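You operate a simulated robot arm through the tools that you are given. There is no shell and no other tool.

You are at the controls of a simulated robot arm. One attempt, no reset.

Task
Set LENGTH 30 and STOP A, grip the strip, wind the loop to LOW, then feed it to the stop.
Fine: STOP is the white slider; grip by the blue lever, feed by the green one. The other controls stay.

The check looks at the end state, three seconds after you hand in, the way a careful person would. Anything else that was tipped, shoved, dropped, spilled or broken makes it a failure.

Robot
A 6-joint arm with a two-finger gripper, fixed in place. Base frame: the origin is at the foot of the arm, x ahead of it, y to its left, z up. Readings come in m, rad, newtons and seconds.
Its first joint turns from -2.897 to 2.897 rad. Payload 2.45 kg.
The TCP is the grasp point between the finger pads, 0.02 m short of the fingertips. In the tool frame z runs along the fingers and y along their closing line. Largest opening 0.14 m; the body of the gripper starts 0.168 m behind the TCP.
Orientation is told as [roll, pitch, yaw] about the base's x, y, z axes, in that order, counted from this pose: with the fingers straight down and closing along the base's y, the tool's x points along the base's -x, its y along +y and its z along -z.

Tools
- The arm moves only by the tool servo_tool. Its argument "increments" is a list that holds one entry, the list of rows, each a list of 7 numbers: the turn, a rotation vector about the tool's x, y, z in rad, then the shift along the tool's x, y, z in m, then the closure in counts, from 0 (fully open) to 255 (shut). In form: [[[ax, ay, az, tx, ty, tz, grip], ...]]. A call has 1 to 20 rows; each row shifts and turns the commanded pose from where the row before left it, along the tool's axes as they then stand. A row lasts 0.2 s, in which the tool goes at most 0.05 m and 0.15 rad; a call with a longer step from one row to the next is refused whole, and so is a gripper value outside its range. Where a pose cannot be reached the arm comes as near as it can. A force on the tool above 90 N (or 10 N above the force at the start of the call, whichever is more), or a blocked arm, ends the call early, and 0.2 s more pass. The fingers move at their own pace (about 0.045 m/s each) and stop on an object; they squeeze with about 35 N. The grip force told is the motor's: it shows also when the fingers shut on nothing. Time passes only in rows, and 0.2 s behind the last, so rows that do not move let the fingers close. It gives the time, the measured TCP pose, the force on the tool (base axes), the opening and the grip force at its end, in the units of the frame above (readings bear some noise), with the torque about the TCP (base axes, N m) and any sound that the robot's microphone picked up.
- Cameras (640 x 400 px; columns grow to the right, rows downward): "scene" is fixed at [0.2187, -0.4998, 1.6851]; the picture's right is [0.69, -0.73, 0.00], its down [-0.40, -0.38, -0.83] and it looks along [0.61, 0.57, -0.55] (base axes); focal length 308 px, centre (320, 200). "wrist" rides on the gripper at [0.078, 0.011, -0.209] in the tool frame; the picture's right is [-0.14, 0.99, 0.00], its down [-0.92, -0.13, -0.37] and it looks along [-0.37, -0.05, 0.93] (tool axes); focal length 280 px, centre (320, 200). There is no depth. A picture from a camera that has moved, and an enlarged one, comes with that camera's place and axes in the base frame and with its lens.
- grab_frame(camera): a new picture of that camera. No time passes.
- inspect(camera, box): a new picture of the part [left, top, right, bottom] of that camera's present view, enlarged. No time passes.
- finish_job(): hands the job in; it is judged then, once.

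Nothing tells you positions but the pictures and the camera data. Unless the task says otherwise, let go and move clear before handing in.

The tools are called after "Call:" as a command line: name --argument value ..., lists and objects as JSON in quotes. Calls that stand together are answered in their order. servo_tool: Moves the arm, as the interface text tells. Its arguments: {"type":"object","properties":{"increments":{"type":"array"}},"required":["increments"]} The other tools are called the same way: grab_frame (camera) takes a picture; inspect (camera, box) takes an enlarged picture of a part of a camera's view; finish_job () hands the job in.

At the start:

```text
time_s: 0.0
position: [0.5634, 0.0596, 1.425]
ee_rot: [0.0, 0.0, 0.0]
ft_force: [0.1, 0.8, 0.6]
wrist_torque: [-0.04, -0.01, 0.0]
finger_gap: 0.1398
gripper_force: 0.1
```

scene: 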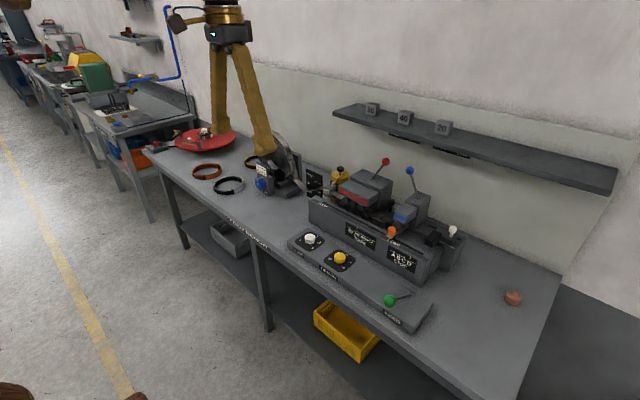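
wrist: 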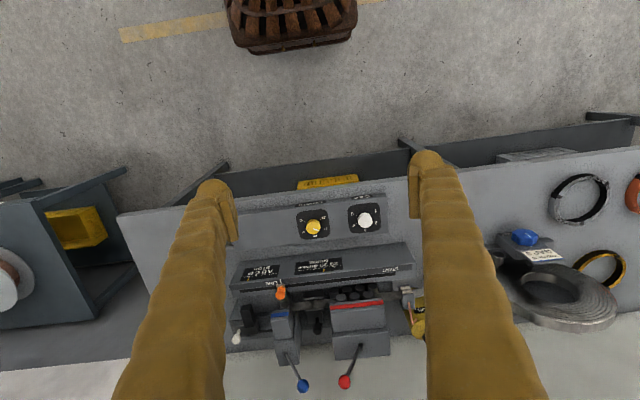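

I see a bench with a band saw blade welder-like machine: knobs (white, yellow), levers (red, blue, green), an orange knob and a white slider. I'll zoom in to read the labels before moving.

Call:
inspect --camera "scene" --box '[280, 210, 440, 340]'

Call:
inspect --camera "scene" --box '[300, 140, 480, 260]'

Call:
inspect --camera "wrist" --box '[220, 180, 430, 310]'

Call:
inspect --camera "wrist" --box '[220, 260, 430, 395]'

Call:
inspect --camera "scene" --box '[130, 100, 310, 220]'

Call:
inspect --camera "scene" --box '[330, 80, 630, 200]'

```text
3.08 times, centred on (360, 275) of scene
camera zoom: at [0.2187, -0.4998, 1.6851], right [0.69, -0.73, 0.0], down [-0.4, -0.38, -0.83], along [0.61, 0.57, -0.55], focal length 949 px, centre (197, -31)
```

zoom: 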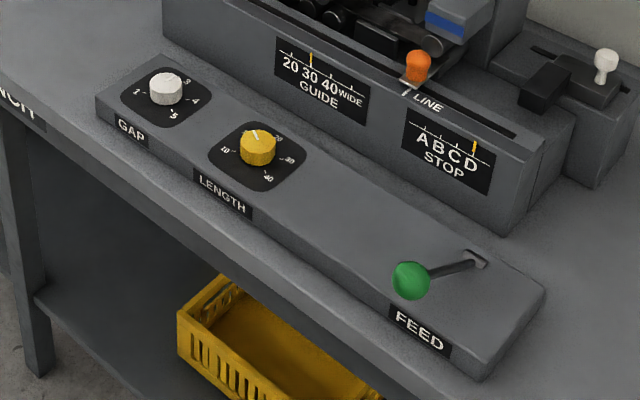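

```text
3.33 times, centred on (390, 200) of scene
camera zoom: at [0.2187, -0.4998, 1.6851], right [0.69, -0.73, 0.0], down [-0.4, -0.38, -0.83], along [0.61, 0.57, -0.55], focal length 1028 px, centre (87, 200)
```

zoom: 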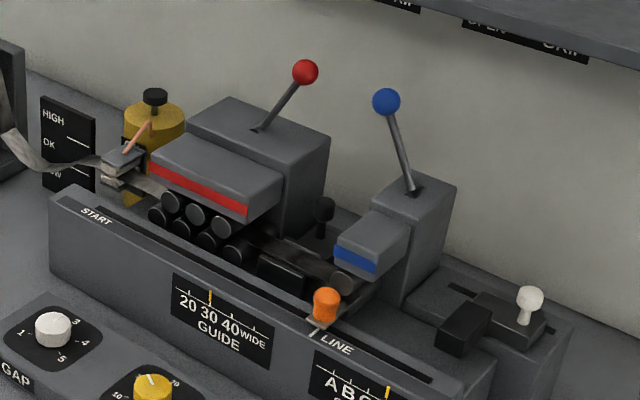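

```text
3.05 times, centred on (325, 245) of wrist
camera zoom: at [0.4851, 0.0696, 1.6338], right [0.14, 0.99, 0.0], down [0.92, -0.13, 0.37], along [0.37, -0.05, -0.93], focal length 854 px, centre (305, 63)
```

zoom: 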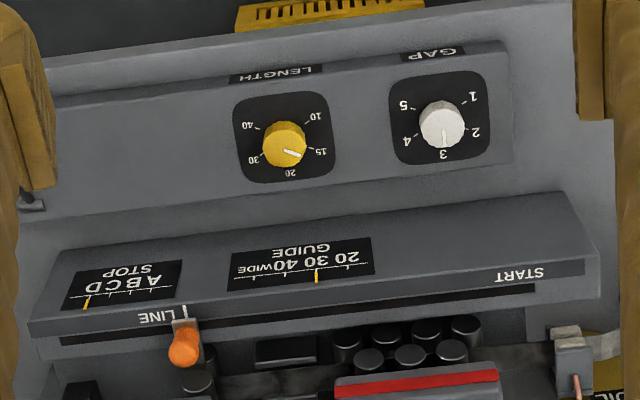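

```text
2.96 times, centred on (325, 328) of wrist
camera zoom: at [0.4851, 0.0696, 1.6338], right [0.14, 0.99, 0.0], down [0.92, -0.13, 0.37], along [0.37, -0.05, -0.93], focal length 831 px, centre (305, -178)
```

zoom: 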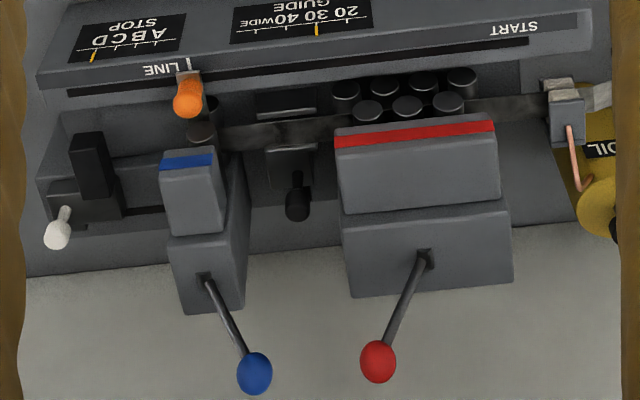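

```text
3.33 times, centred on (220, 160) of scene
camera zoom: at [0.2187, -0.4998, 1.6851], right [0.69, -0.73, 0.0], down [-0.4, -0.38, -0.83], along [0.61, 0.57, -0.55], focal length 1028 px, centre (653, 333)
```

zoom: 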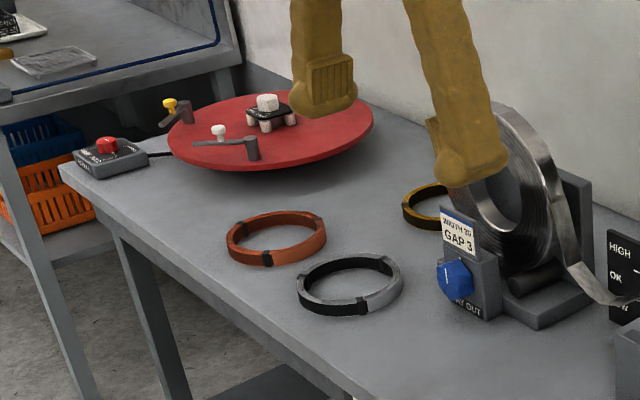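

```text
2.13 times, centred on (480, 140) of scene
camera zoom: at [0.2187, -0.4998, 1.6851], right [0.69, -0.73, 0.0], down [-0.4, -0.38, -0.83], along [0.61, 0.57, -0.55], focal length 658 px, centre (-21, 328)
```

zoom: 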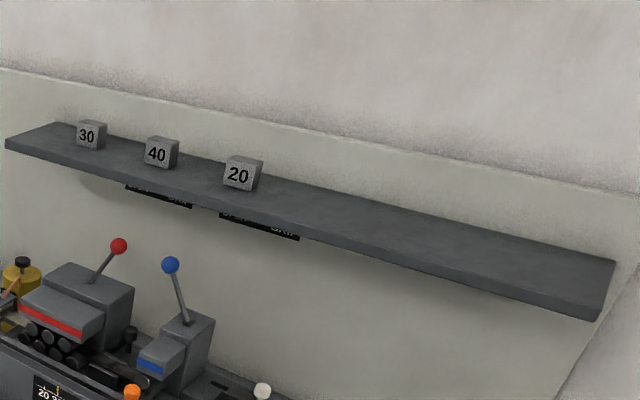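

The yellow LENGTH knob sits near (0.86, 0.00, 0.91), and the blue lever's ball near (1.14, -0.065, 1.17). I'll tilt the tool to bring the wrist camera onto the wall labels and levers.

Call:
servo_tool --increments '[[[0, -0.15, 0, 0, 0, 0, 0], [0, -0.15, 0, 0, 0, 0, 0], [0, -0.15, 0, 0, 0, 0, 0], [0, -0.15, 0, 0, 0, 0, 0]]]'

Call:
grab_frame --camera "wrist"

```text
time_s: 1.0
position: [0.562, 0.0592, 1.4248]
ee_rot: [0.001, -0.603, 0.001]
ft_force: [0.0, 0.6, -0.3]
wrist_torque: [0.0, 0.02, -0.02]
finger_gap: 0.1402
gripper_force: 0.0
```

```text
taken
camera wrist: at [0.3805, 0.0698, 1.553], right [0.11, 0.99, 0.08], down [0.55, -0.13, 0.83], along [0.83, -0.05, -0.56], focal length 280 px, centre (320, 200)
```

wrist: 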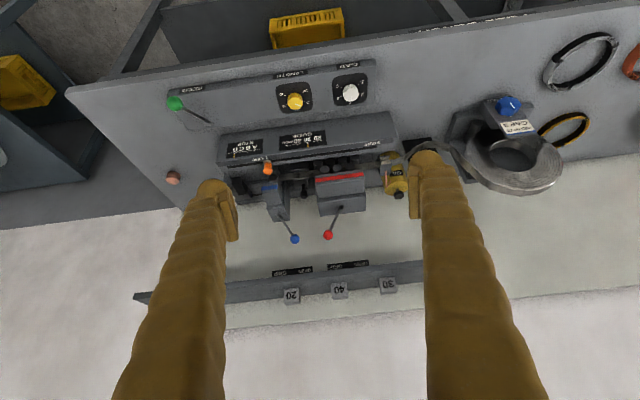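

The view is upside down but covers the whole machine, including the wall labels. I'll zoom in on those, the gauge and the reel.

Call:
inspect --camera "wrist" --box '[260, 225, 400, 310]'

Call:
inspect --camera "wrist" --box '[430, 80, 580, 200]'

Call:
inspect --camera "wrist" --box '[210, 120, 330, 200]'

Call:
inspect --camera "wrist" --box '[300, 120, 420, 200]'

Call:
inspect --camera "wrist" --box '[150, 60, 270, 140]'

```text
4.57 times, centred on (330, 268) of wrist
camera zoom: at [0.3805, 0.0698, 1.553], right [0.11, 0.99, 0.08], down [0.55, -0.13, 0.83], along [0.83, -0.05, -0.56], focal length 1282 px, centre (274, -109)
```

zoom: 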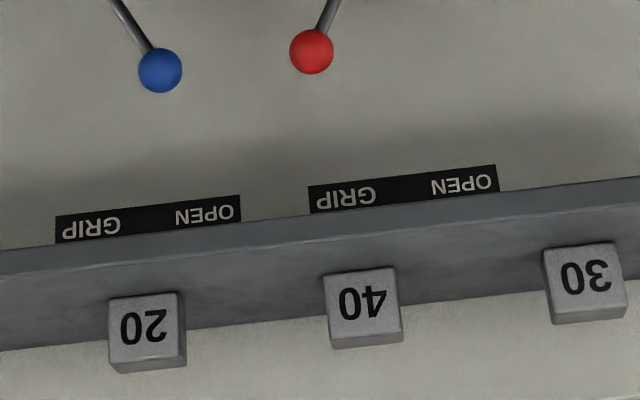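

```text
3.33 times, centred on (505, 140) of wrist
camera zoom: at [0.3805, 0.0698, 1.553], right [0.11, 0.99, 0.08], down [0.55, -0.13, 0.83], along [0.83, -0.05, -0.56], focal length 935 px, centre (-297, 400)
```

zoom: 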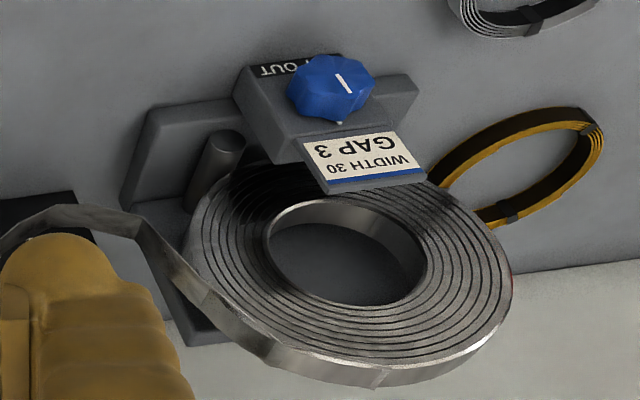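

```text
5.00 times, centred on (270, 160) of wrist
camera zoom: at [0.3805, 0.0698, 1.553], right [0.11, 0.99, 0.08], down [0.55, -0.13, 0.83], along [0.83, -0.05, -0.56], focal length 1402 px, centre (570, 400)
```

zoom: 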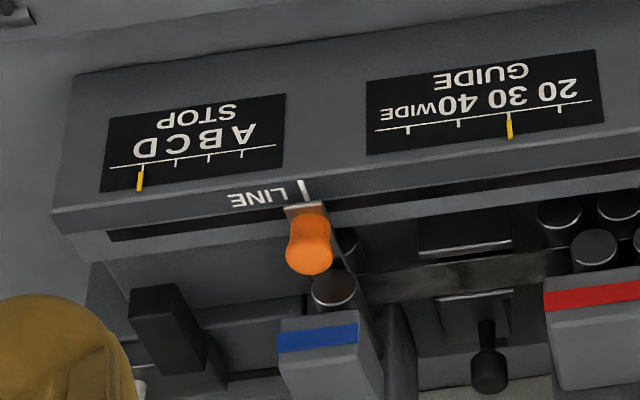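

```text
5.00 times, centred on (360, 160) of wrist
camera zoom: at [0.3805, 0.0698, 1.553], right [0.11, 0.99, 0.08], down [0.55, -0.13, 0.83], along [0.83, -0.05, -0.56], focal length 1402 px, centre (120, 400)
```

zoom: 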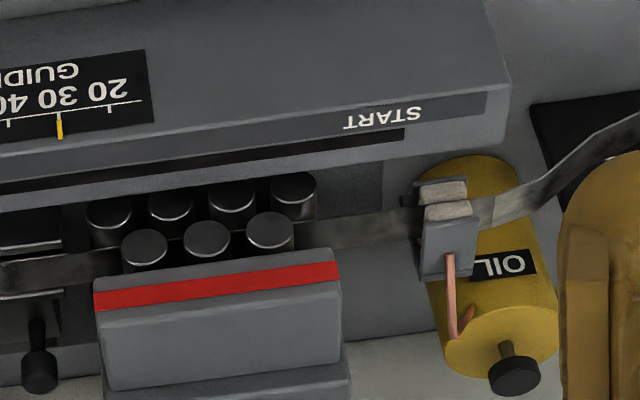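

```text
5.00 times, centred on (210, 100) of wrist
camera zoom: at [0.3805, 0.0698, 1.553], right [0.11, 0.99, 0.08], down [0.55, -0.13, 0.83], along [0.83, -0.05, -0.56], focal length 1402 px, centre (870, 700)
```

zoom: 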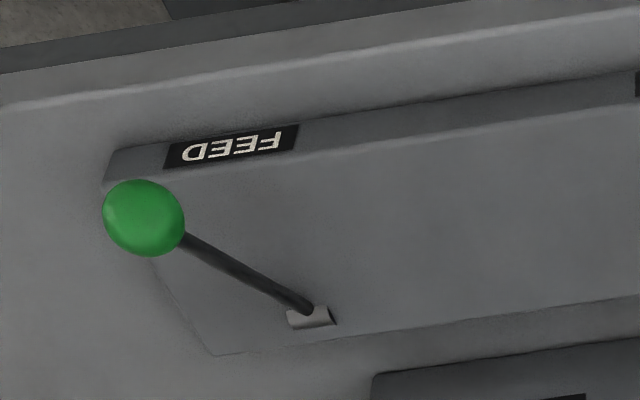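

The levers swing sideways: blue leans toward OPEN (+y) and GRIP lies toward -y. The slider stop marker is at D, and the reel's PAY OUT knob is near (0.97, 0.60, 0.92). Next I'll straighten the tool and come down above the yellow LENGTH knob for a close look.

Call:
servo_tool --increments '[[[0, 0.15, 0, 0, 0, 0, 0], [0, 0.15, 0, 0, 0, 0, 0], [0, 0.15, 0, 0, 0, 0, 0], [0, 0.15, 0, 0, 0, 0, 0], [0, 0, 0, -0.0273, -0.0055, 0.033, 0], [0, 0, 0, -0.0273, -0.0055, 0.033, 0], [0, 0, 0, -0.0273, -0.0055, 0.033, 0], [0, 0, 0, -0.0273, -0.0055, 0.033, 0], [0, 0, 0, -0.0273, -0.0055, 0.033, 0], [0, 0, 0, -0.0273, -0.0055, 0.033, 0], [0, 0, 0, -0.0273, -0.0055, 0.033, 0], [0, 0, 0, -0.0273, -0.0055, 0.033, 0], [0, 0, 0, -0.0273, -0.0055, 0.033, 0], [0, 0, 0, -0.0273, -0.0055, 0.033, 0], [0, 0, 0, -0.0273, -0.0055, 0.033, 0], [0, 0, 0, 0, 0, 0, 0]]]'

Call:
grab_frame --camera "wrist"

Call:
grab_frame --camera "scene"

```text
time_s: 4.4
position: [0.8627, -0.0003, 1.0613]
ee_rot: [0.001, -0.002, -0.001]
ft_force: [-0.1, 0.2, -0.3]
wrist_torque: [-0.01, 0.0, 0.02]
finger_gap: 0.1399
gripper_force: 0.1
```

```text
taken
camera wrist: at [0.7846, 0.0093, 1.2706], right [0.14, 0.99, 0.0], down [0.92, -0.13, 0.37], along [0.37, -0.05, -0.93], focal length 280 px, centre (320, 200)
```

wrist: 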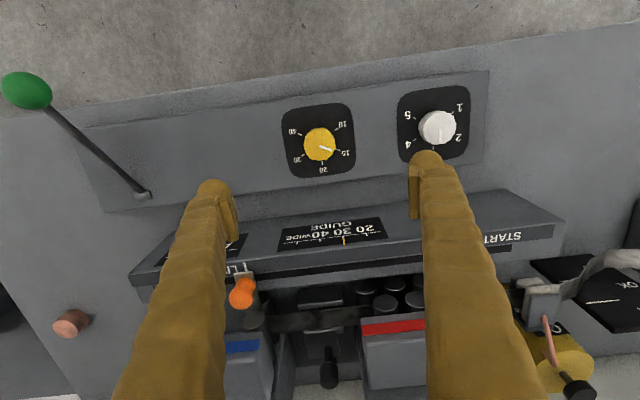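

```text
taken
```

scene: 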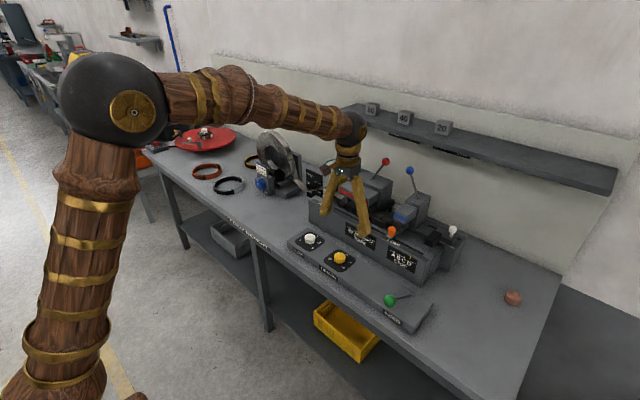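

I'm above and slightly behind the yellow knob. I'll read its dial and pointer up close.

Call:
inspect --camera "wrist" --box '[270, 95, 370, 185]'

Call:
inspect --camera "wrist" --box '[220, 205, 420, 340]'

Call:
inspect --camera "scene" --box '[290, 220, 370, 280]'

```text
4.44 times, centred on (320, 140) of wrist
camera zoom: at [0.7846, 0.0093, 1.2706], right [0.14, 0.99, 0.0], down [0.92, -0.13, 0.37], along [0.37, -0.05, -0.93], focal length 1246 px, centre (320, 467)
```

zoom: 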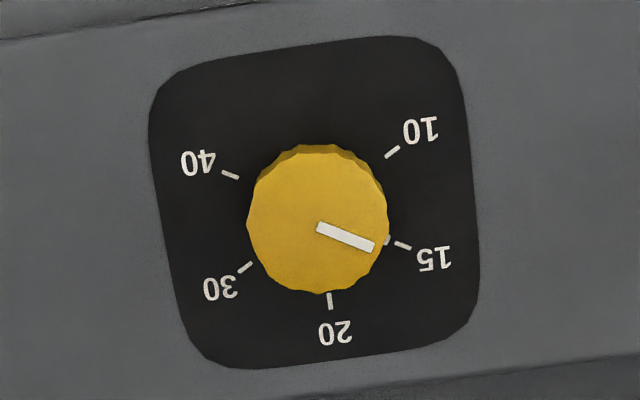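

```text
2.96 times, centred on (320, 272) of wrist
camera zoom: at [0.7846, 0.0093, 1.2706], right [0.14, 0.99, 0.0], down [0.92, -0.13, 0.37], along [0.37, -0.05, -0.93], focal length 831 px, centre (320, -15)
```

zoom: 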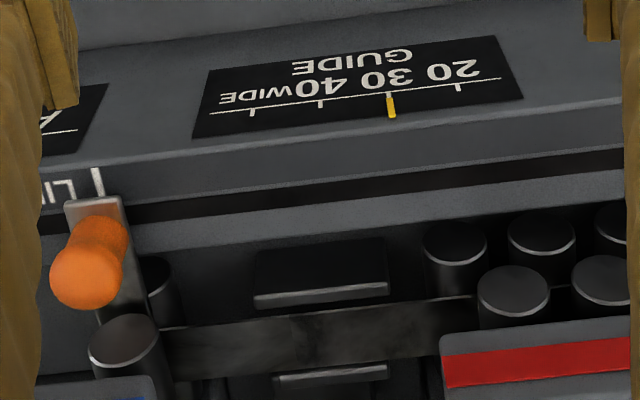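

```text
6.67 times, centred on (330, 250) of scene
camera zoom: at [0.2187, -0.4998, 1.6851], right [0.69, -0.73, 0.0], down [-0.4, -0.38, -0.83], along [0.61, 0.57, -0.55], focal length 2056 px, centre (253, -133)
```

zoom: 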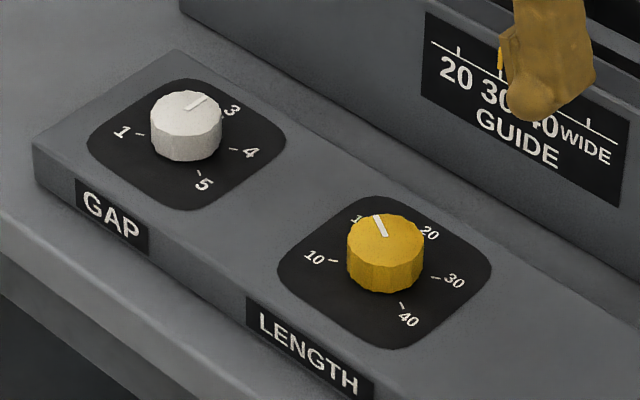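

The dial ticks are 60° apart with 20 pointing straight ahead, and the pointer is at 15, so reaching 30 takes a 120° clockwise turn seen from above. The knob centre is near (0.851, -0.001) with its top at z≈0.915. I'll pre-rotate by -60°, narrow the fingers and come down over it.

Call:
servo_tool --increments '[[[0, 0, 0, 0.0117, -0.0004, 0.04, 60], [0, 0, 0, 0, 0, 0.035, 118], [0, 0, -0.15, 0, 0, 0, 118], [0, 0, -0.15, 0, 0, 0, 118], [0, 0, -0.15, 0, 0, 0, 118], [0, 0, -0.15, 0, 0, 0, 118], [0, 0, -0.15, 0, 0, 0, 118], [0, 0, -0.15, 0, 0, 0, 118], [0, 0, -0.15, 0, 0, 0, 118], [0, 0, 0, 0, 0, 0, 118]]]'

Call:
grab_frame --camera "wrist"

Call:
inspect --camera "scene" --box '[280, 180, 440, 290]'

```text
time_s: 6.6
position: [0.8512, -0.0014, 0.987]
ee_rot: [0.0, -0.002, 1.051]
ft_force: [-0.3, 0.5, 0.4]
wrist_torque: [-0.01, -0.02, 0.01]
finger_gap: 0.0751
gripper_force: 0.0
```

```text
taken
camera wrist: at [0.804, -0.0649, 1.1956], right [-0.79, 0.61, 0.0], down [0.57, 0.74, 0.37], along [0.23, 0.29, -0.93], focal length 280 px, centre (320, 200)
```

wrist: 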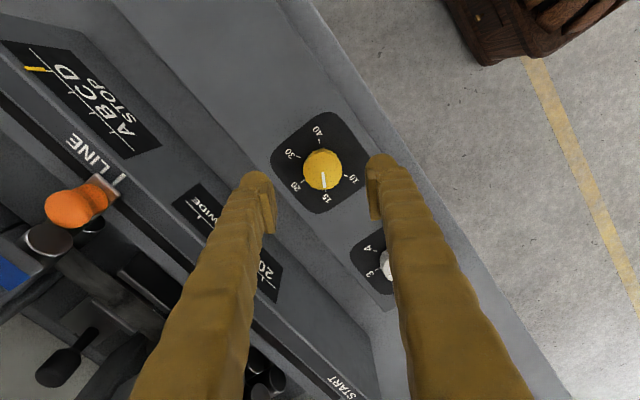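

```text
3.64 times, centred on (360, 235) of scene
camera zoom: at [0.2187, -0.4998, 1.6851], right [0.69, -0.73, 0.0], down [-0.4, -0.38, -0.83], along [0.61, 0.57, -0.55], focal length 1122 px, centre (174, 73)
```

zoom: 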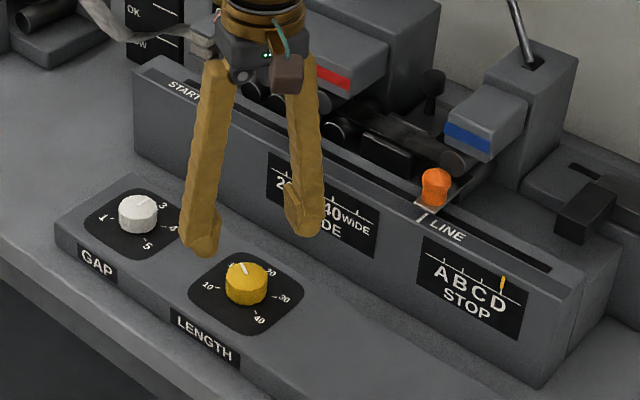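

The fingers straddle the yellow knob correctly and clear the housing. Descending around it.

Call:
servo_tool --increments '[[[0, 0, 0, 0, 0, 0.03, 118], [0, 0, 0, 0, 0, 0.025, 118], [0, 0, 0, 0, 0, 0.006, 118], [0, 0, 0, 0, 0, 0.0, 118]]]'

Call:
grab_frame --camera "wrist"

Call:
inspect --camera "scene" --box '[290, 220, 390, 290]'

```text
time_s: 7.6
position: [0.8528, -0.0029, 0.9262]
ee_rot: [-0.001, -0.003, 1.05]
ft_force: [-0.9, -0.6, 0.2]
wrist_torque: [0.03, 0.04, -0.01]
finger_gap: 0.075
gripper_force: 0.1
```

```text
taken
camera wrist: at [0.8045, -0.0652, 1.1345], right [-0.79, 0.61, 0.0], down [0.57, 0.73, 0.37], along [0.23, 0.29, -0.93], focal length 280 px, centre (320, 200)
```

wrist: 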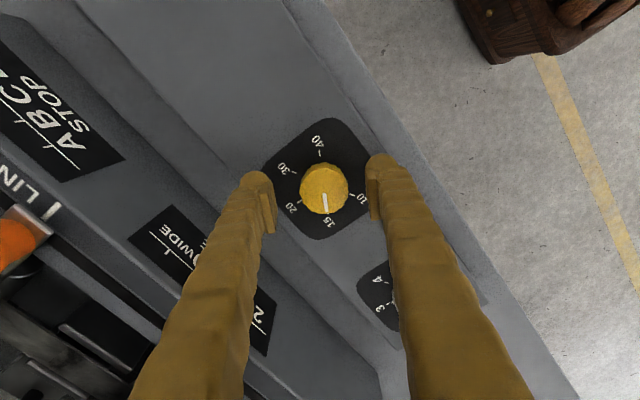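

```text
5.71 times, centred on (340, 255) of scene
camera zoom: at [0.2187, -0.4998, 1.6851], right [0.69, -0.73, 0.0], down [-0.4, -0.38, -0.83], along [0.61, 0.57, -0.55], focal length 1762 px, centre (206, -114)
```

zoom: 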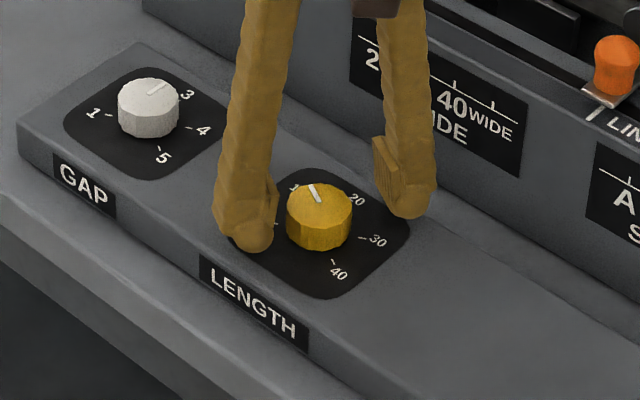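

The knob is centred between the pads. I'll go down a few more millimetres and close on it.

Call:
servo_tool --increments '[[[0, 0, 0, 0, 0, 0.006, 118], [0, 0, 0, 0, 0, 0, 150], [0, 0, 0, 0, 0, 0, 200], [0, 0, 0, 0, 0, 0, 200], [0, 0, 0, 0, 0, 0, 200]]]'

Call:
inspect --camera "scene" --box '[290, 220, 390, 290]'

```text
time_s: 8.8
position: [0.8529, -0.0027, 0.9174]
ee_rot: [0.0, -0.001, 1.049]
ft_force: [-15.6, 12.3, 2.6]
wrist_torque: [0.15, 0.16, 0.03]
finger_gap: 0.0437
gripper_force: 9.8
```

```text
5.71 times, centred on (340, 255) of scene
camera zoom: at [0.2187, -0.4998, 1.6851], right [0.69, -0.73, 0.0], down [-0.4, -0.38, -0.83], along [0.61, 0.57, -0.55], focal length 1762 px, centre (206, -114)
```

zoom: 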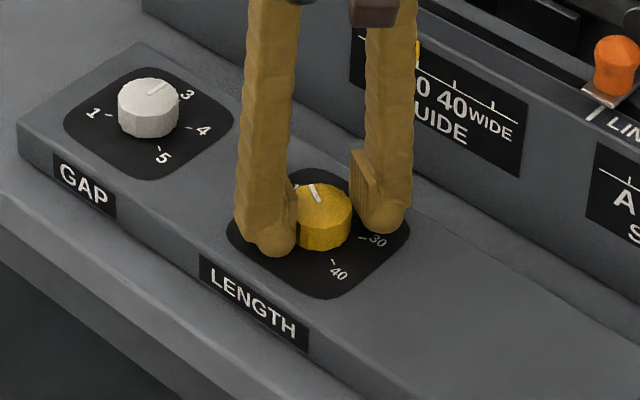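

One finger touched slightly first, so I'll shift 2 mm along the closing line to centre the grip and finish closing.

Call:
servo_tool --increments '[[[0, 0, 0, 0, 0.002, 0, 200], [0, 0, 0, 0, 0, 0, 255], [0, 0, 0, 0, 0, 0, 255], [0, 0, 0, 0, 0, 0, 255]]]'

```text
time_s: 9.8
position: [0.8507, -0.0001, 0.92]
ee_rot: [0.003, 0.0, 1.05]
ft_force: [-21.9, 13.9, -2.8]
wrist_torque: [0.15, 0.23, -0.01]
finger_gap: 0.0384
gripper_force: 45.2
```

Call:
servo_tool --increments '[[[0, 0, 0, 0, 0.002, 0, 255], [0, 0, 0, 0, 0, 0, 255]]]'

```text
time_s: 10.4
position: [0.8498, -0.0003, 0.9209]
ee_rot: [-0.003, -0.002, 1.051]
ft_force: [-0.2, -9.5, -3.8]
wrist_torque: [-0.19, -0.04, -0.02]
finger_gap: 0.0382
gripper_force: 45.3
```

The grip is balanced. I'll turn the knob clockwise by 120°, in two steps.

Call:
servo_tool --increments '[[[0, 0, 0.13, 0, 0, 0, 255], [0, 0, 0.13, 0, 0, 0, 255], [0, 0, 0.13, 0, 0, 0, 255], [0, 0, 0.13, 0, 0, 0, 255], [0, 0, 0.13, 0, 0, 0, 255], [0, 0, 0.13, 0, 0, 0, 255], [0, 0, 0.13, 0, 0, 0, 255], [0, 0, 0.137, 0, 0, 0, 255], [0, 0, 0, 0, 0, 0, 255]]]'

Call:
inspect --camera "wrist" --box '[240, 130, 400, 230]'

Call:
inspect --camera "scene" --box '[290, 220, 390, 290]'

```text
time_s: 12.4
position: [0.8492, -0.0, 0.9199]
ee_rot: [0.0, 0.0, 0.0]
ft_force: [21.7, -37.5, -23.4]
wrist_torque: [0.0, -0.32, -0.04]
finger_gap: 0.0384
gripper_force: 44.9
```

```text
4.00 times, centred on (320, 180) of wrist
camera zoom: at [0.7713, 0.0105, 1.1287], right [0.14, 0.99, 0.0], down [0.92, -0.13, 0.37], along [0.36, -0.05, -0.93], focal length 1122 px, centre (320, 280)
```

zoom: 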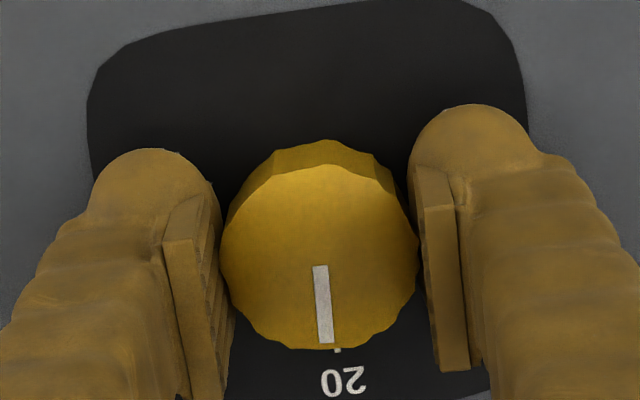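

```text
5.71 times, centred on (340, 255) of scene
camera zoom: at [0.2187, -0.4998, 1.6851], right [0.69, -0.73, 0.0], down [-0.4, -0.38, -0.83], along [0.61, 0.57, -0.55], focal length 1762 px, centre (206, -114)
```

zoom: 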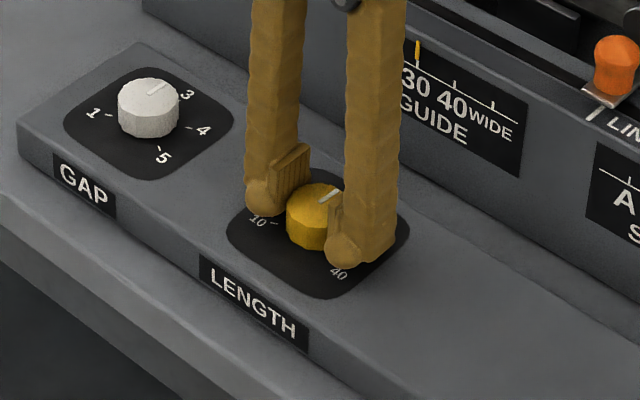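

The pointer has followed exactly to 20, halfway. I'll relax the side load and turn the second 60° to 30.

Call:
servo_tool --increments '[[[0, 0, 0, -0.0015, -0.0025, 0.0015, 255], [0, 0, 0, 0, 0, 0, 255]]]'

```text
time_s: 13.0
position: [0.8488, 0.0, 0.9192]
ee_rot: [0.001, 0.0, 0.002]
ft_force: [-12.6, 7.4, 13.9]
wrist_torque: [0.12, 0.37, 0.04]
finger_gap: 0.0382
gripper_force: 44.8
```

Call:
servo_tool --increments '[[[0, 0, 0.13, 0, 0, 0, 255], [0, 0, 0.13, 0, 0, 0, 255], [0, 0, 0.13, 0, 0, 0, 255], [0, 0, 0.13, 0, 0, 0, 255], [0, 0, 0.13, 0, 0, 0, 255], [0, 0, 0.13, 0, 0, 0, 255], [0, 0, 0.13, 0, 0, 0, 255], [0, 0, 0.137, 0, 0, 0, 255], [0, 0, 0, 0, 0, 0, 255]]]'

Call:
inspect --camera "wrist" --box '[240, 130, 400, 230]'

Call:
inspect --camera "scene" --box '[290, 220, 390, 290]'

```text
time_s: 15.0
position: [0.8509, -0.0021, 0.9178]
ee_rot: [0.002, 0.001, -1.048]
ft_force: [9.1, 47.2, 4.6]
wrist_torque: [0.5, -0.14, -0.02]
finger_gap: 0.0382
gripper_force: 45.0
```

```text
4.00 times, centred on (320, 180) of wrist
camera zoom: at [0.821, 0.0714, 1.1277], right [0.93, 0.38, 0.0], down [0.35, -0.86, 0.37], along [0.14, -0.34, -0.93], focal length 1122 px, centre (320, 280)
```

zoom: 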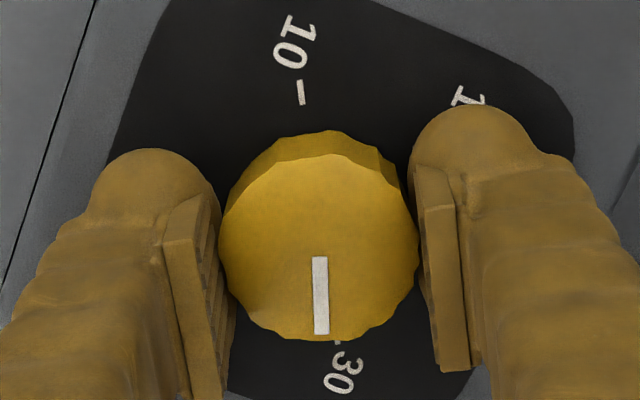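

```text
5.71 times, centred on (340, 255) of scene
camera zoom: at [0.2187, -0.4998, 1.6851], right [0.69, -0.73, 0.0], down [-0.4, -0.38, -0.83], along [0.61, 0.57, -0.55], focal length 1762 px, centre (206, -114)
```

zoom: 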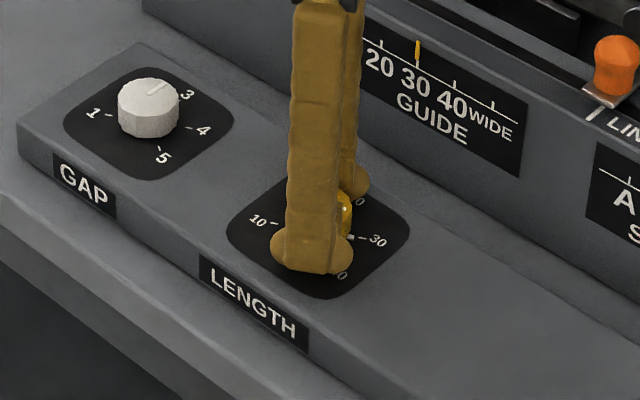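

The pointer is at about 30. I'll release, back up and check its alignment against the tick.

Call:
servo_tool --increments '[[[0, 0, 0, 0, 0, 0, 200], [0, 0, 0, 0, 0, 0, 118], [0, 0, 0, 0, 0, 0, 118], [0, 0, 0, 0, 0, 0, 118], [0, 0, 0, 0, 0, -0.03, 118], [0, 0, 0, 0, 0, -0.04, 118], [0, 0, 0, 0, 0, 0, 118]]]'

Call:
inspect --camera "wrist" --box '[240, 100, 400, 210]'

Call:
inspect --camera "scene" --box '[310, 235, 370, 280]'

```text
time_s: 16.6
position: [0.8505, -0.0017, 0.9887]
ee_rot: [0.002, -0.001, -1.044]
ft_force: [0.7, -0.6, -0.4]
wrist_torque: [-0.01, -0.02, -0.02]
finger_gap: 0.0751
gripper_force: 0.0
```

```text
3.64 times, centred on (320, 155) of wrist
camera zoom: at [0.8202, 0.0703, 1.1977], right [0.93, 0.38, 0.0], down [0.35, -0.86, 0.37], along [0.14, -0.34, -0.93], focal length 1020 px, centre (320, 364)
```

zoom: 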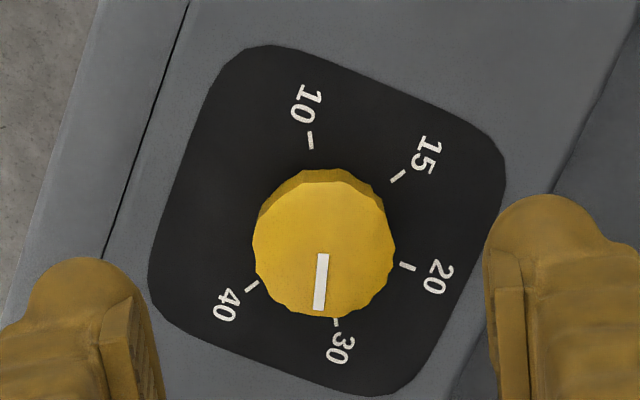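

```text
8.89 times, centred on (340, 258) of scene
camera zoom: at [0.2187, -0.4998, 1.6851], right [0.69, -0.73, 0.0], down [-0.4, -0.38, -0.83], along [0.61, 0.57, -0.55], focal length 2742 px, centre (142, -311)
```

zoom: 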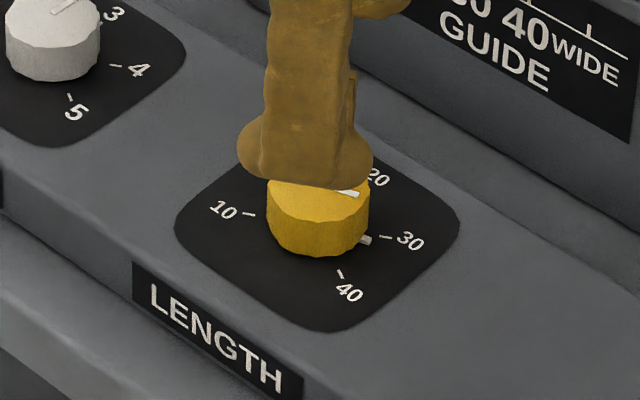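

The pointer has overshot 30 by about 12° toward 40, apparently dragged by a tangential load at release. I'll re-centre on the knob, re-grip and turn it back.

Call:
servo_tool --increments '[[[0, 0, 0, 0.0018, 0.0002, 0.03, 118], [0, 0, 0, 0, 0, 0.03, 118], [0, 0, 0, 0, 0, 0.01, 118], [0, 0, 0, 0, 0, 0, 118], [0, 0, 0, 0, 0, 0, 180], [0, 0, 0, 0, 0, 0, 180], [0, 0, 0, 0, 0, 0, 190], [0, 0, 0, 0, 0, 0, 195], [0, 0, 0, 0, 0, 0, 200], [0, 0, 0, 0, 0, 0, 255], [0, 0, 0, 0, 0, 0, 255]]]'

Call:
inspect --camera "wrist" --box '[240, 130, 400, 230]'

```text
time_s: 19.0
position: [0.8494, -0.0006, 0.9185]
ee_rot: [0.001, 0.0, -1.047]
ft_force: [19.6, 11.6, -6.3]
wrist_torque: [0.12, -0.19, -0.05]
finger_gap: 0.0386
gripper_force: 44.6
```

```text
4.00 times, centred on (320, 180) of wrist
camera zoom: at [0.8207, 0.0717, 1.1274], right [0.93, 0.38, 0.0], down [0.35, -0.86, 0.37], along [0.14, -0.34, -0.93], focal length 1122 px, centre (320, 280)
```

zoom: 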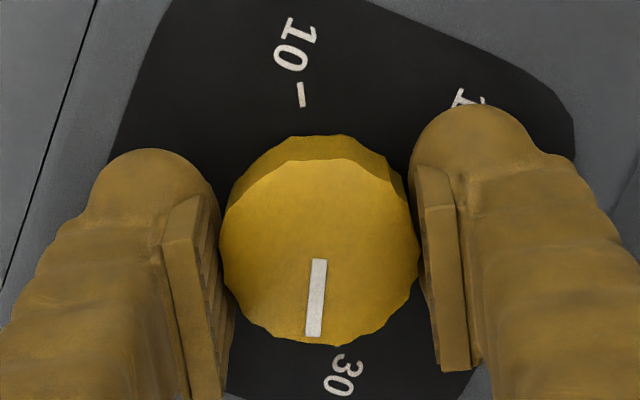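

Call:
servo_tool --increments '[[[0, 0, 0, 0, 0.0012, 0, 255], [0, 0, -0.06, 0, 0, 0, 255], [0, 0, -0.06, 0, 0, 0, 255], [0, 0, -0.07, 0, 0, 0, 255], [0, 0, 0, 0, 0, 0, 255]]]'

Call:
inspect --camera "wrist" --box '[240, 130, 400, 230]'

```text
time_s: 20.2
position: [0.8505, 0.0004, 0.918]
ee_rot: [-0.001, -0.001, -0.855]
ft_force: [13.0, -21.9, -0.6]
wrist_torque: [-0.26, -0.18, 0.01]
finger_gap: 0.0389
gripper_force: 45.3
```

```text
4.00 times, centred on (320, 180) of wrist
camera zoom: at [0.8077, 0.0651, 1.1274], right [0.84, 0.55, 0.0], down [0.51, -0.78, 0.37], along [0.2, -0.31, -0.93], focal length 1122 px, centre (320, 280)
```

zoom: 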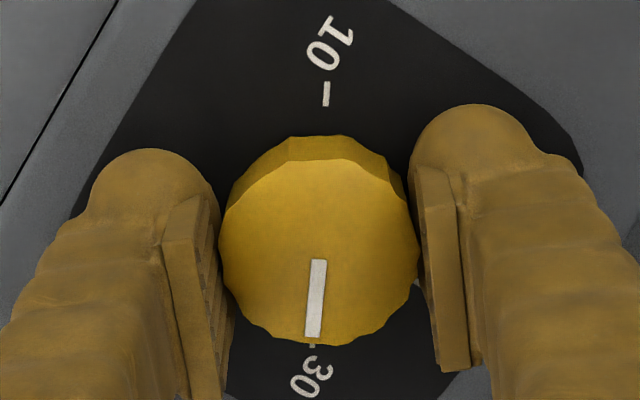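

The pointer now lines up with 30. I'll take off the tangential load before letting go.

Call:
servo_tool --increments '[[[0, 0, 0, -0.0012, 0, 0, 255], [0, 0, 0, 0, 0, 0, 255]]]'

```text
time_s: 20.8
position: [0.8502, -0.0015, 0.9185]
ee_rot: [-0.002, 0.002, -0.856]
ft_force: [-0.5, -16.6, 1.8]
wrist_torque: [-0.14, 0.03, 0.02]
finger_gap: 0.0384
gripper_force: 45.2
```

Call:
servo_tool --increments '[[[0, 0, 0, -0.0007, -0.0006, 0, 255], [0, 0, 0, 0, 0, 0, 255]]]'

```text
time_s: 21.4
position: [0.8506, -0.0014, 0.9182]
ee_rot: [0.0, 0.001, -0.856]
ft_force: [-9.5, 8.2, 1.1]
wrist_torque: [0.21, 0.12, 0.0]
finger_gap: 0.0388
gripper_force: 44.5
```

Call:
servo_tool --increments '[[[0, 0, 0, 0.0004, 0, 0, 255], [0, 0, 0, 0, 0, 0, 118], [0, 0, 0, 0, 0, 0, 118], [0, 0, 0, 0, 0, 0, 118], [0, 0, 0, 0, 0, -0.03, 118], [0, 0, 0, 0, 0, -0.04, 118], [0, 0, 0, 0, 0, -0.03, 118]]]'

Call:
inspect --camera "wrist" --box '[240, 80, 400, 190]'

Call:
inspect --camera "scene" --box '[310, 235, 370, 280]'

```text
time_s: 23.0
position: [0.8506, -0.0035, 1.0179]
ee_rot: [0.0, 0.001, -0.854]
ft_force: [0.1, 0.1, 0.0]
wrist_torque: [-0.01, 0.03, 0.01]
finger_gap: 0.0753
gripper_force: 0.1
```

```text
3.64 times, centred on (320, 135) of wrist
camera zoom: at [0.8076, 0.0628, 1.2272], right [0.84, 0.55, 0.0], down [0.51, -0.78, 0.37], along [0.2, -0.31, -0.93], focal length 1020 px, centre (320, 436)
```

zoom: 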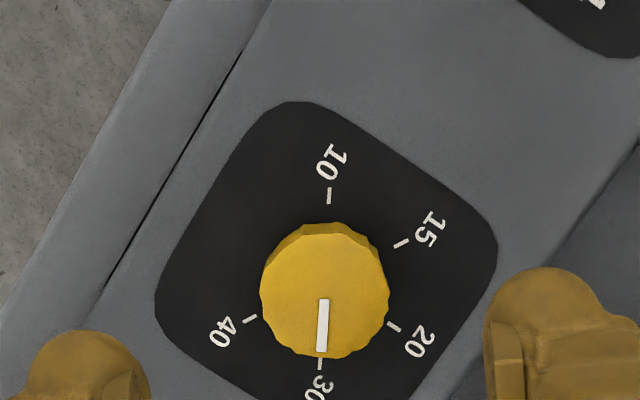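

```text
8.89 times, centred on (340, 258) of scene
camera zoom: at [0.2187, -0.4998, 1.6851], right [0.69, -0.73, 0.0], down [-0.4, -0.38, -0.83], along [0.61, 0.57, -0.55], focal length 2742 px, centre (142, -311)
```

zoom: 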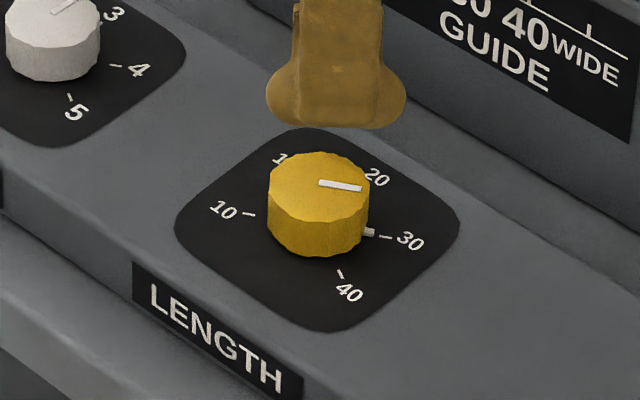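

LENGTH is on 30. Next I'll straighten the yaw and rise to look closely at the STOP slider area on the right.

Call:
servo_tool --increments '[[[0, 0, 0, 0, 0, -0.045, 118], [0, 0, -0.1423, 0, 0, 0, 118], [0, 0, -0.1423, 0, 0, 0, 118], [0, 0, -0.1423, 0, 0, 0, 118], [0, 0, -0.1423, 0, 0, 0, 118], [0, 0, -0.1423, 0, 0, 0, 118], [0, 0, -0.1423, 0, 0, 0, 118], [0, 0, 0, -0.0125, -0.0308, -0.027, 118], [0, 0, 0, -0.0125, -0.0308, -0.027, 118], [0, 0, 0, -0.0125, -0.0308, -0.027, 118], [0, 0, 0, -0.0125, -0.0308, -0.027, 118], [0, 0, 0, -0.0125, -0.0308, -0.027, 118], [0, 0, 0, -0.0125, -0.0308, -0.027, 118], [0, 0, 0, -0.0125, -0.0308, -0.027, 118], [0, 0, 0, -0.0125, -0.0308, -0.027, 118], [0, 0, 0, 0, 0, 0, 118]]]'

Call:
grab_frame --camera "wrist"

```text
time_s: 26.4
position: [0.9492, -0.248, 1.2794]
ee_rot: [0.002, 0.0, -0.004]
ft_force: [0.3, 0.2, -0.3]
wrist_torque: [0.0, -0.02, -0.05]
finger_gap: 0.075
gripper_force: 0.1
```

```text
taken
camera wrist: at [0.8723, -0.2375, 1.4885], right [0.14, 0.99, 0.0], down [0.92, -0.13, 0.37], along [0.37, -0.05, -0.93], focal length 280 px, centre (320, 200)
```

wrist: 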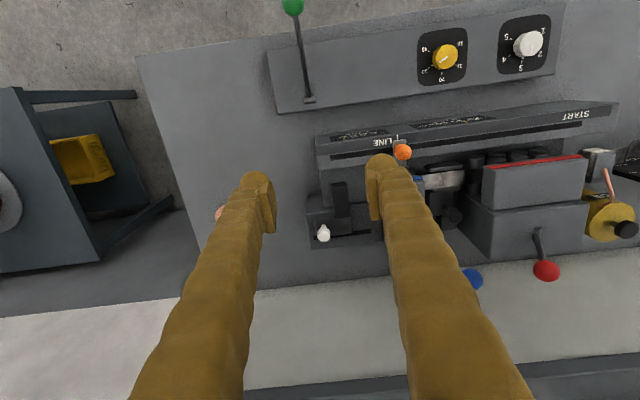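

Call:
inspect --camera "wrist" --box '[270, 110, 430, 270]'

Call:
inspect --camera "scene" --box '[370, 200, 490, 290]'

Call:
grab_frame --camera "scene"

```text
2.50 times, centred on (350, 190) of wrist
camera zoom: at [0.8723, -0.2375, 1.4885], right [0.14, 0.99, 0.0], down [0.92, -0.13, 0.37], along [0.37, -0.05, -0.93], focal length 701 px, centre (245, 225)
```

zoom: 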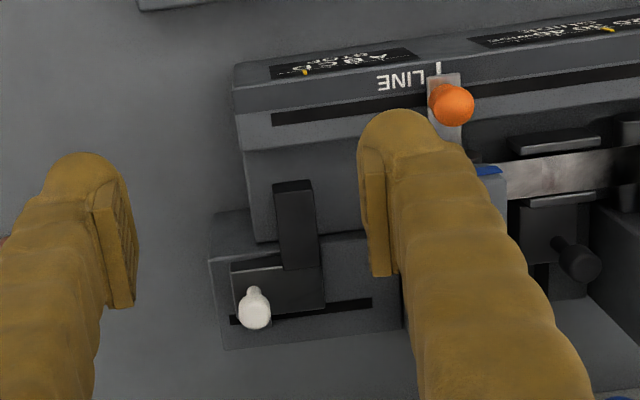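

```text
4.44 times, centred on (430, 245) of scene
camera zoom: at [0.2187, -0.4998, 1.6851], right [0.69, -0.73, 0.0], down [-0.4, -0.38, -0.83], along [0.61, 0.57, -0.55], focal length 1371 px, centre (-169, 0)
```

zoom: 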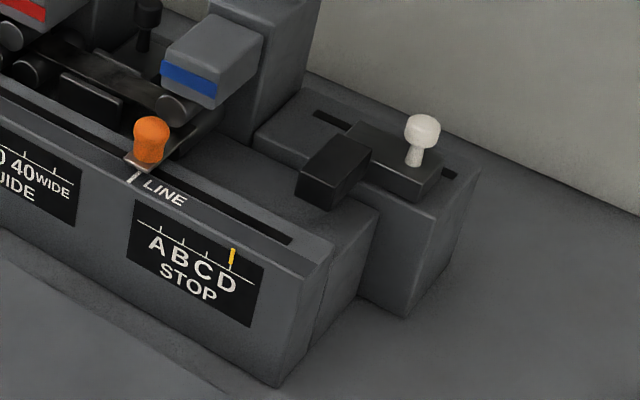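

```text
taken
```

scene: 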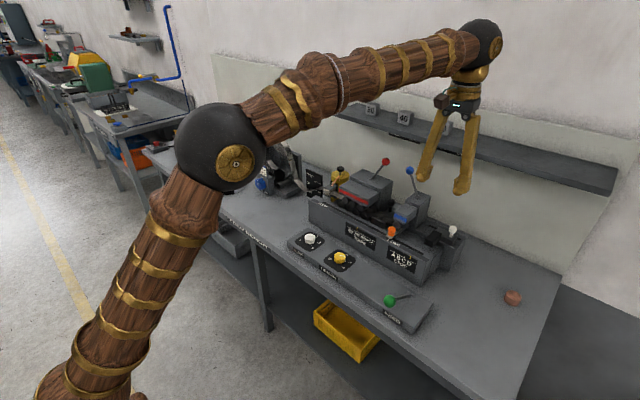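

The white knob's ball is near (1.130, -0.267, 1.021), on a slide running along y. The A and D ticks are about 0.061 m apart, and the marker is at D. I'll tilt the tool forward and approach above the knob to see how far I can reach.

Call:
servo_tool --increments '[[[0, -0.15, 0, 0, 0, 0, 118], [0, -0.15, 0, 0, 0, 0, 118], [0, -0.15, 0, 0, 0, 0, 118], [0, -0.15, 0, 0, 0, 0, 118], [0, 0, 0, -0.0067, -0.0038, 0.0433, 118], [0, 0, 0, -0.0067, -0.0038, 0.0433, 118], [0, 0, 0, -0.0067, -0.0038, 0.0433, 118], [0, 0, 0, -0.0067, -0.0038, 0.0433, 118], [0, 0, 0, -0.0067, -0.0038, 0.0433, 118], [0, 0, 0, 0, 0, 0, 118]]]'

Call:
grab_frame --camera "wrist"

Call:
grab_frame --camera "scene"

```text
time_s: 28.6
position: [1.1028, -0.2688, 1.1199]
ee_rot: [0.002, -0.6, -0.003]
ft_force: [0.1, 0.5, -0.2]
wrist_torque: [-0.01, -0.03, -0.02]
finger_gap: 0.0752
gripper_force: 0.0
```

```text
taken
camera wrist: at [0.92, -0.2574, 1.2479], right [0.11, 0.99, 0.08], down [0.55, -0.13, 0.82], along [0.83, -0.05, -0.56], focal length 280 px, centre (320, 200)
```

wrist: 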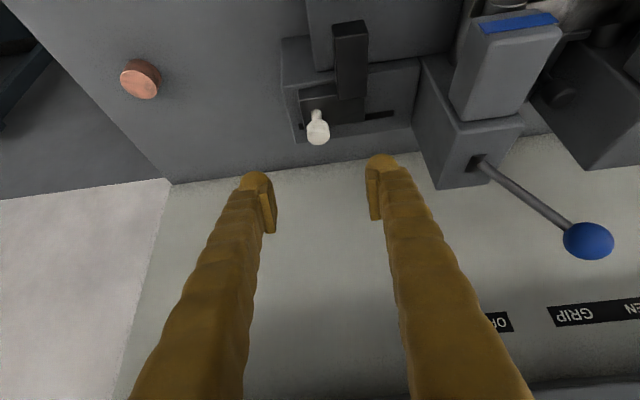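

```text
taken
```

scene: 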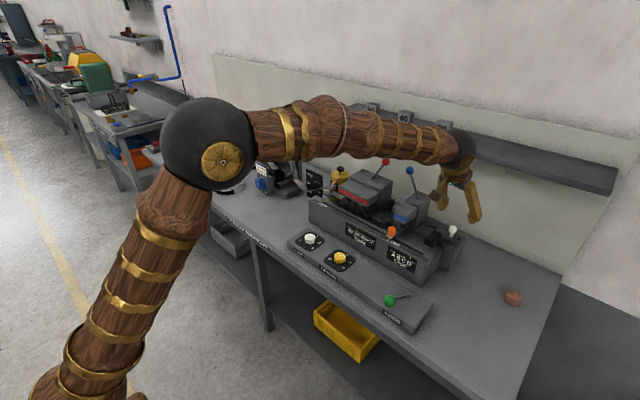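

I can reach the slider comfortably with a 0.6 rad tilt. The blue clamp block lies close on the +y side, so I'll close the fingers, come down on the -y side of the white knob and push it toward +y.

Call:
servo_tool --increments '[[[0, 0, 0, 0, -0.035, 0, 255], [0, 0, 0, 0, -0.035, 0, 255], [0, 0, 0, 0, 0, 0, 255], [0, 0, 0, 0, 0, 0, 255], [0, 0, 0, 0.011, 0, 0.0312, 255], [0, 0, 0, 0.011, 0, 0.0312, 255], [0, 0, 0, 0.011, 0, 0.0312, 255], [0, 0, 0, 0, 0, 0, 255]]]'

Call:
grab_frame --camera "wrist"

Call:
inspect --camera "scene" --box '[370, 190, 500, 290]'

```text
time_s: 30.4
position: [1.1267, -0.3378, 1.0233]
ee_rot: [0.001, -0.599, -0.004]
ft_force: [-0.8, 0.0, -0.2]
wrist_torque: [0.0, 0.03, 0.01]
finger_gap: 0.0
gripper_force: 29.0
```

```text
taken
camera wrist: at [0.9441, -0.3265, 1.1521], right [0.11, 0.99, 0.08], down [0.55, -0.13, 0.82], along [0.83, -0.05, -0.56], focal length 280 px, centre (320, 200)
```

wrist: 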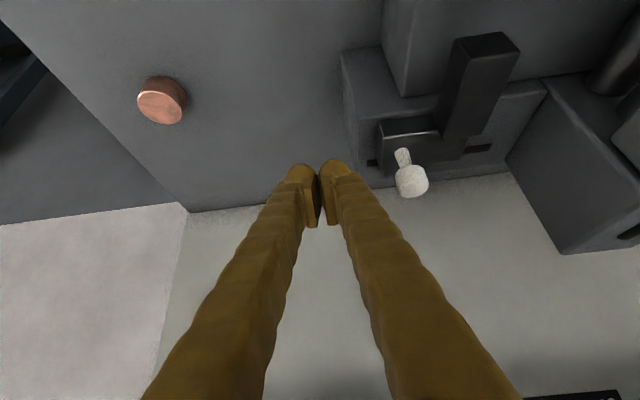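

```text
4.00 times, centred on (435, 240) of scene
camera zoom: at [0.2187, -0.4998, 1.6851], right [0.69, -0.73, 0.0], down [-0.4, -0.38, -0.83], along [0.61, 0.57, -0.55], focal length 1234 px, centre (-140, 40)
```

zoom: 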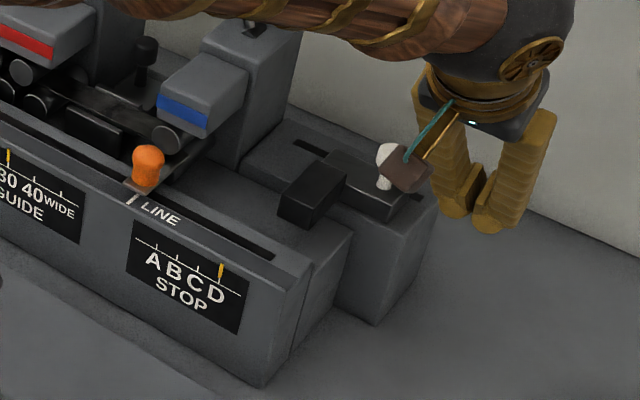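

The closed fingers are alongside the knob on its -y side and level with its ball. I'll slide toward +y until contact.

Call:
servo_tool --increments '[[[0, 0, 0, 0, 0.015, 0, 255], [0, 0, 0, 0, 0.01, 0, 255], [0, 0, 0, 0, 0.005, 0, 255], [0, 0, 0, 0, 0, 0, 255]]]'

Call:
grab_frame --camera "wrist"

```text
time_s: 31.4
position: [1.1266, -0.3073, 1.0247]
ee_rot: [0.002, -0.602, -0.001]
ft_force: [-0.1, 0.4, 0.2]
wrist_torque: [0.03, 0.04, -0.01]
finger_gap: 0.0
gripper_force: 29.7
```

```text
taken
camera wrist: at [0.9439, -0.2955, 1.1523], right [0.12, 0.99, 0.08], down [0.55, -0.13, 0.82], along [0.83, -0.05, -0.56], focal length 280 px, centre (320, 200)
```

wrist: 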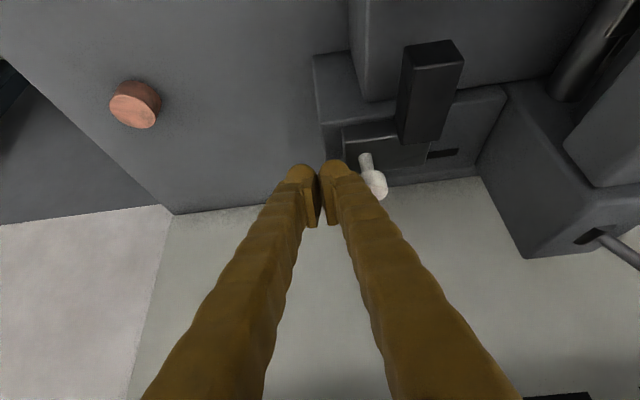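

Call:
servo_tool --increments '[[[0, 0, 0, 0, 0.005, 0, 255], [0, 0, 0, 0, 0.005, 0, 255], [0, 0, 0, 0, 0.005, 0, 255], [0, 0, 0, 0, 0.005, 0, 255]]]'

Call:
grab_frame --camera "wrist"

Call:
inspect --camera "scene" --box '[370, 190, 500, 290]'

```text
time_s: 32.4
position: [1.1253, -0.2858, 1.0233]
ee_rot: [0.0, -0.601, -0.002]
ft_force: [2.3, -3.8, -0.2]
wrist_torque: [0.04, -0.02, -0.04]
finger_gap: 0.0
gripper_force: 29.6
```

```text
taken
camera wrist: at [0.9435, -0.2761, 1.1518], right [0.11, 0.99, 0.08], down [0.55, -0.13, 0.82], along [0.83, -0.05, -0.56], focal length 280 px, centre (320, 200)
```

wrist: 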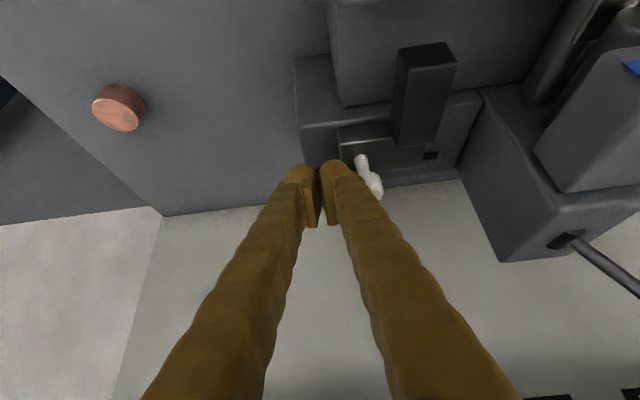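

```text
4.00 times, centred on (435, 240) of scene
camera zoom: at [0.2187, -0.4998, 1.6851], right [0.69, -0.73, 0.0], down [-0.4, -0.38, -0.83], along [0.61, 0.57, -0.55], focal length 1234 px, centre (-140, 40)
```

zoom: 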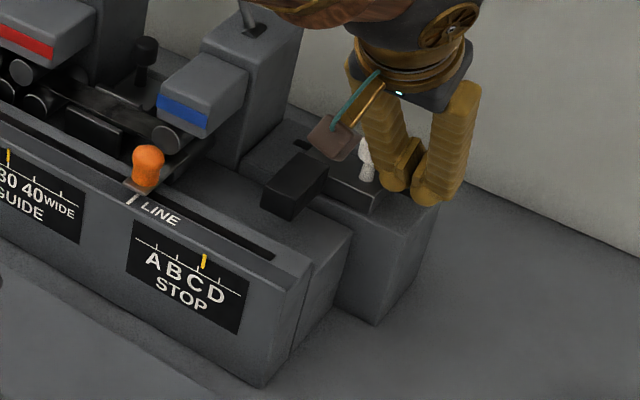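

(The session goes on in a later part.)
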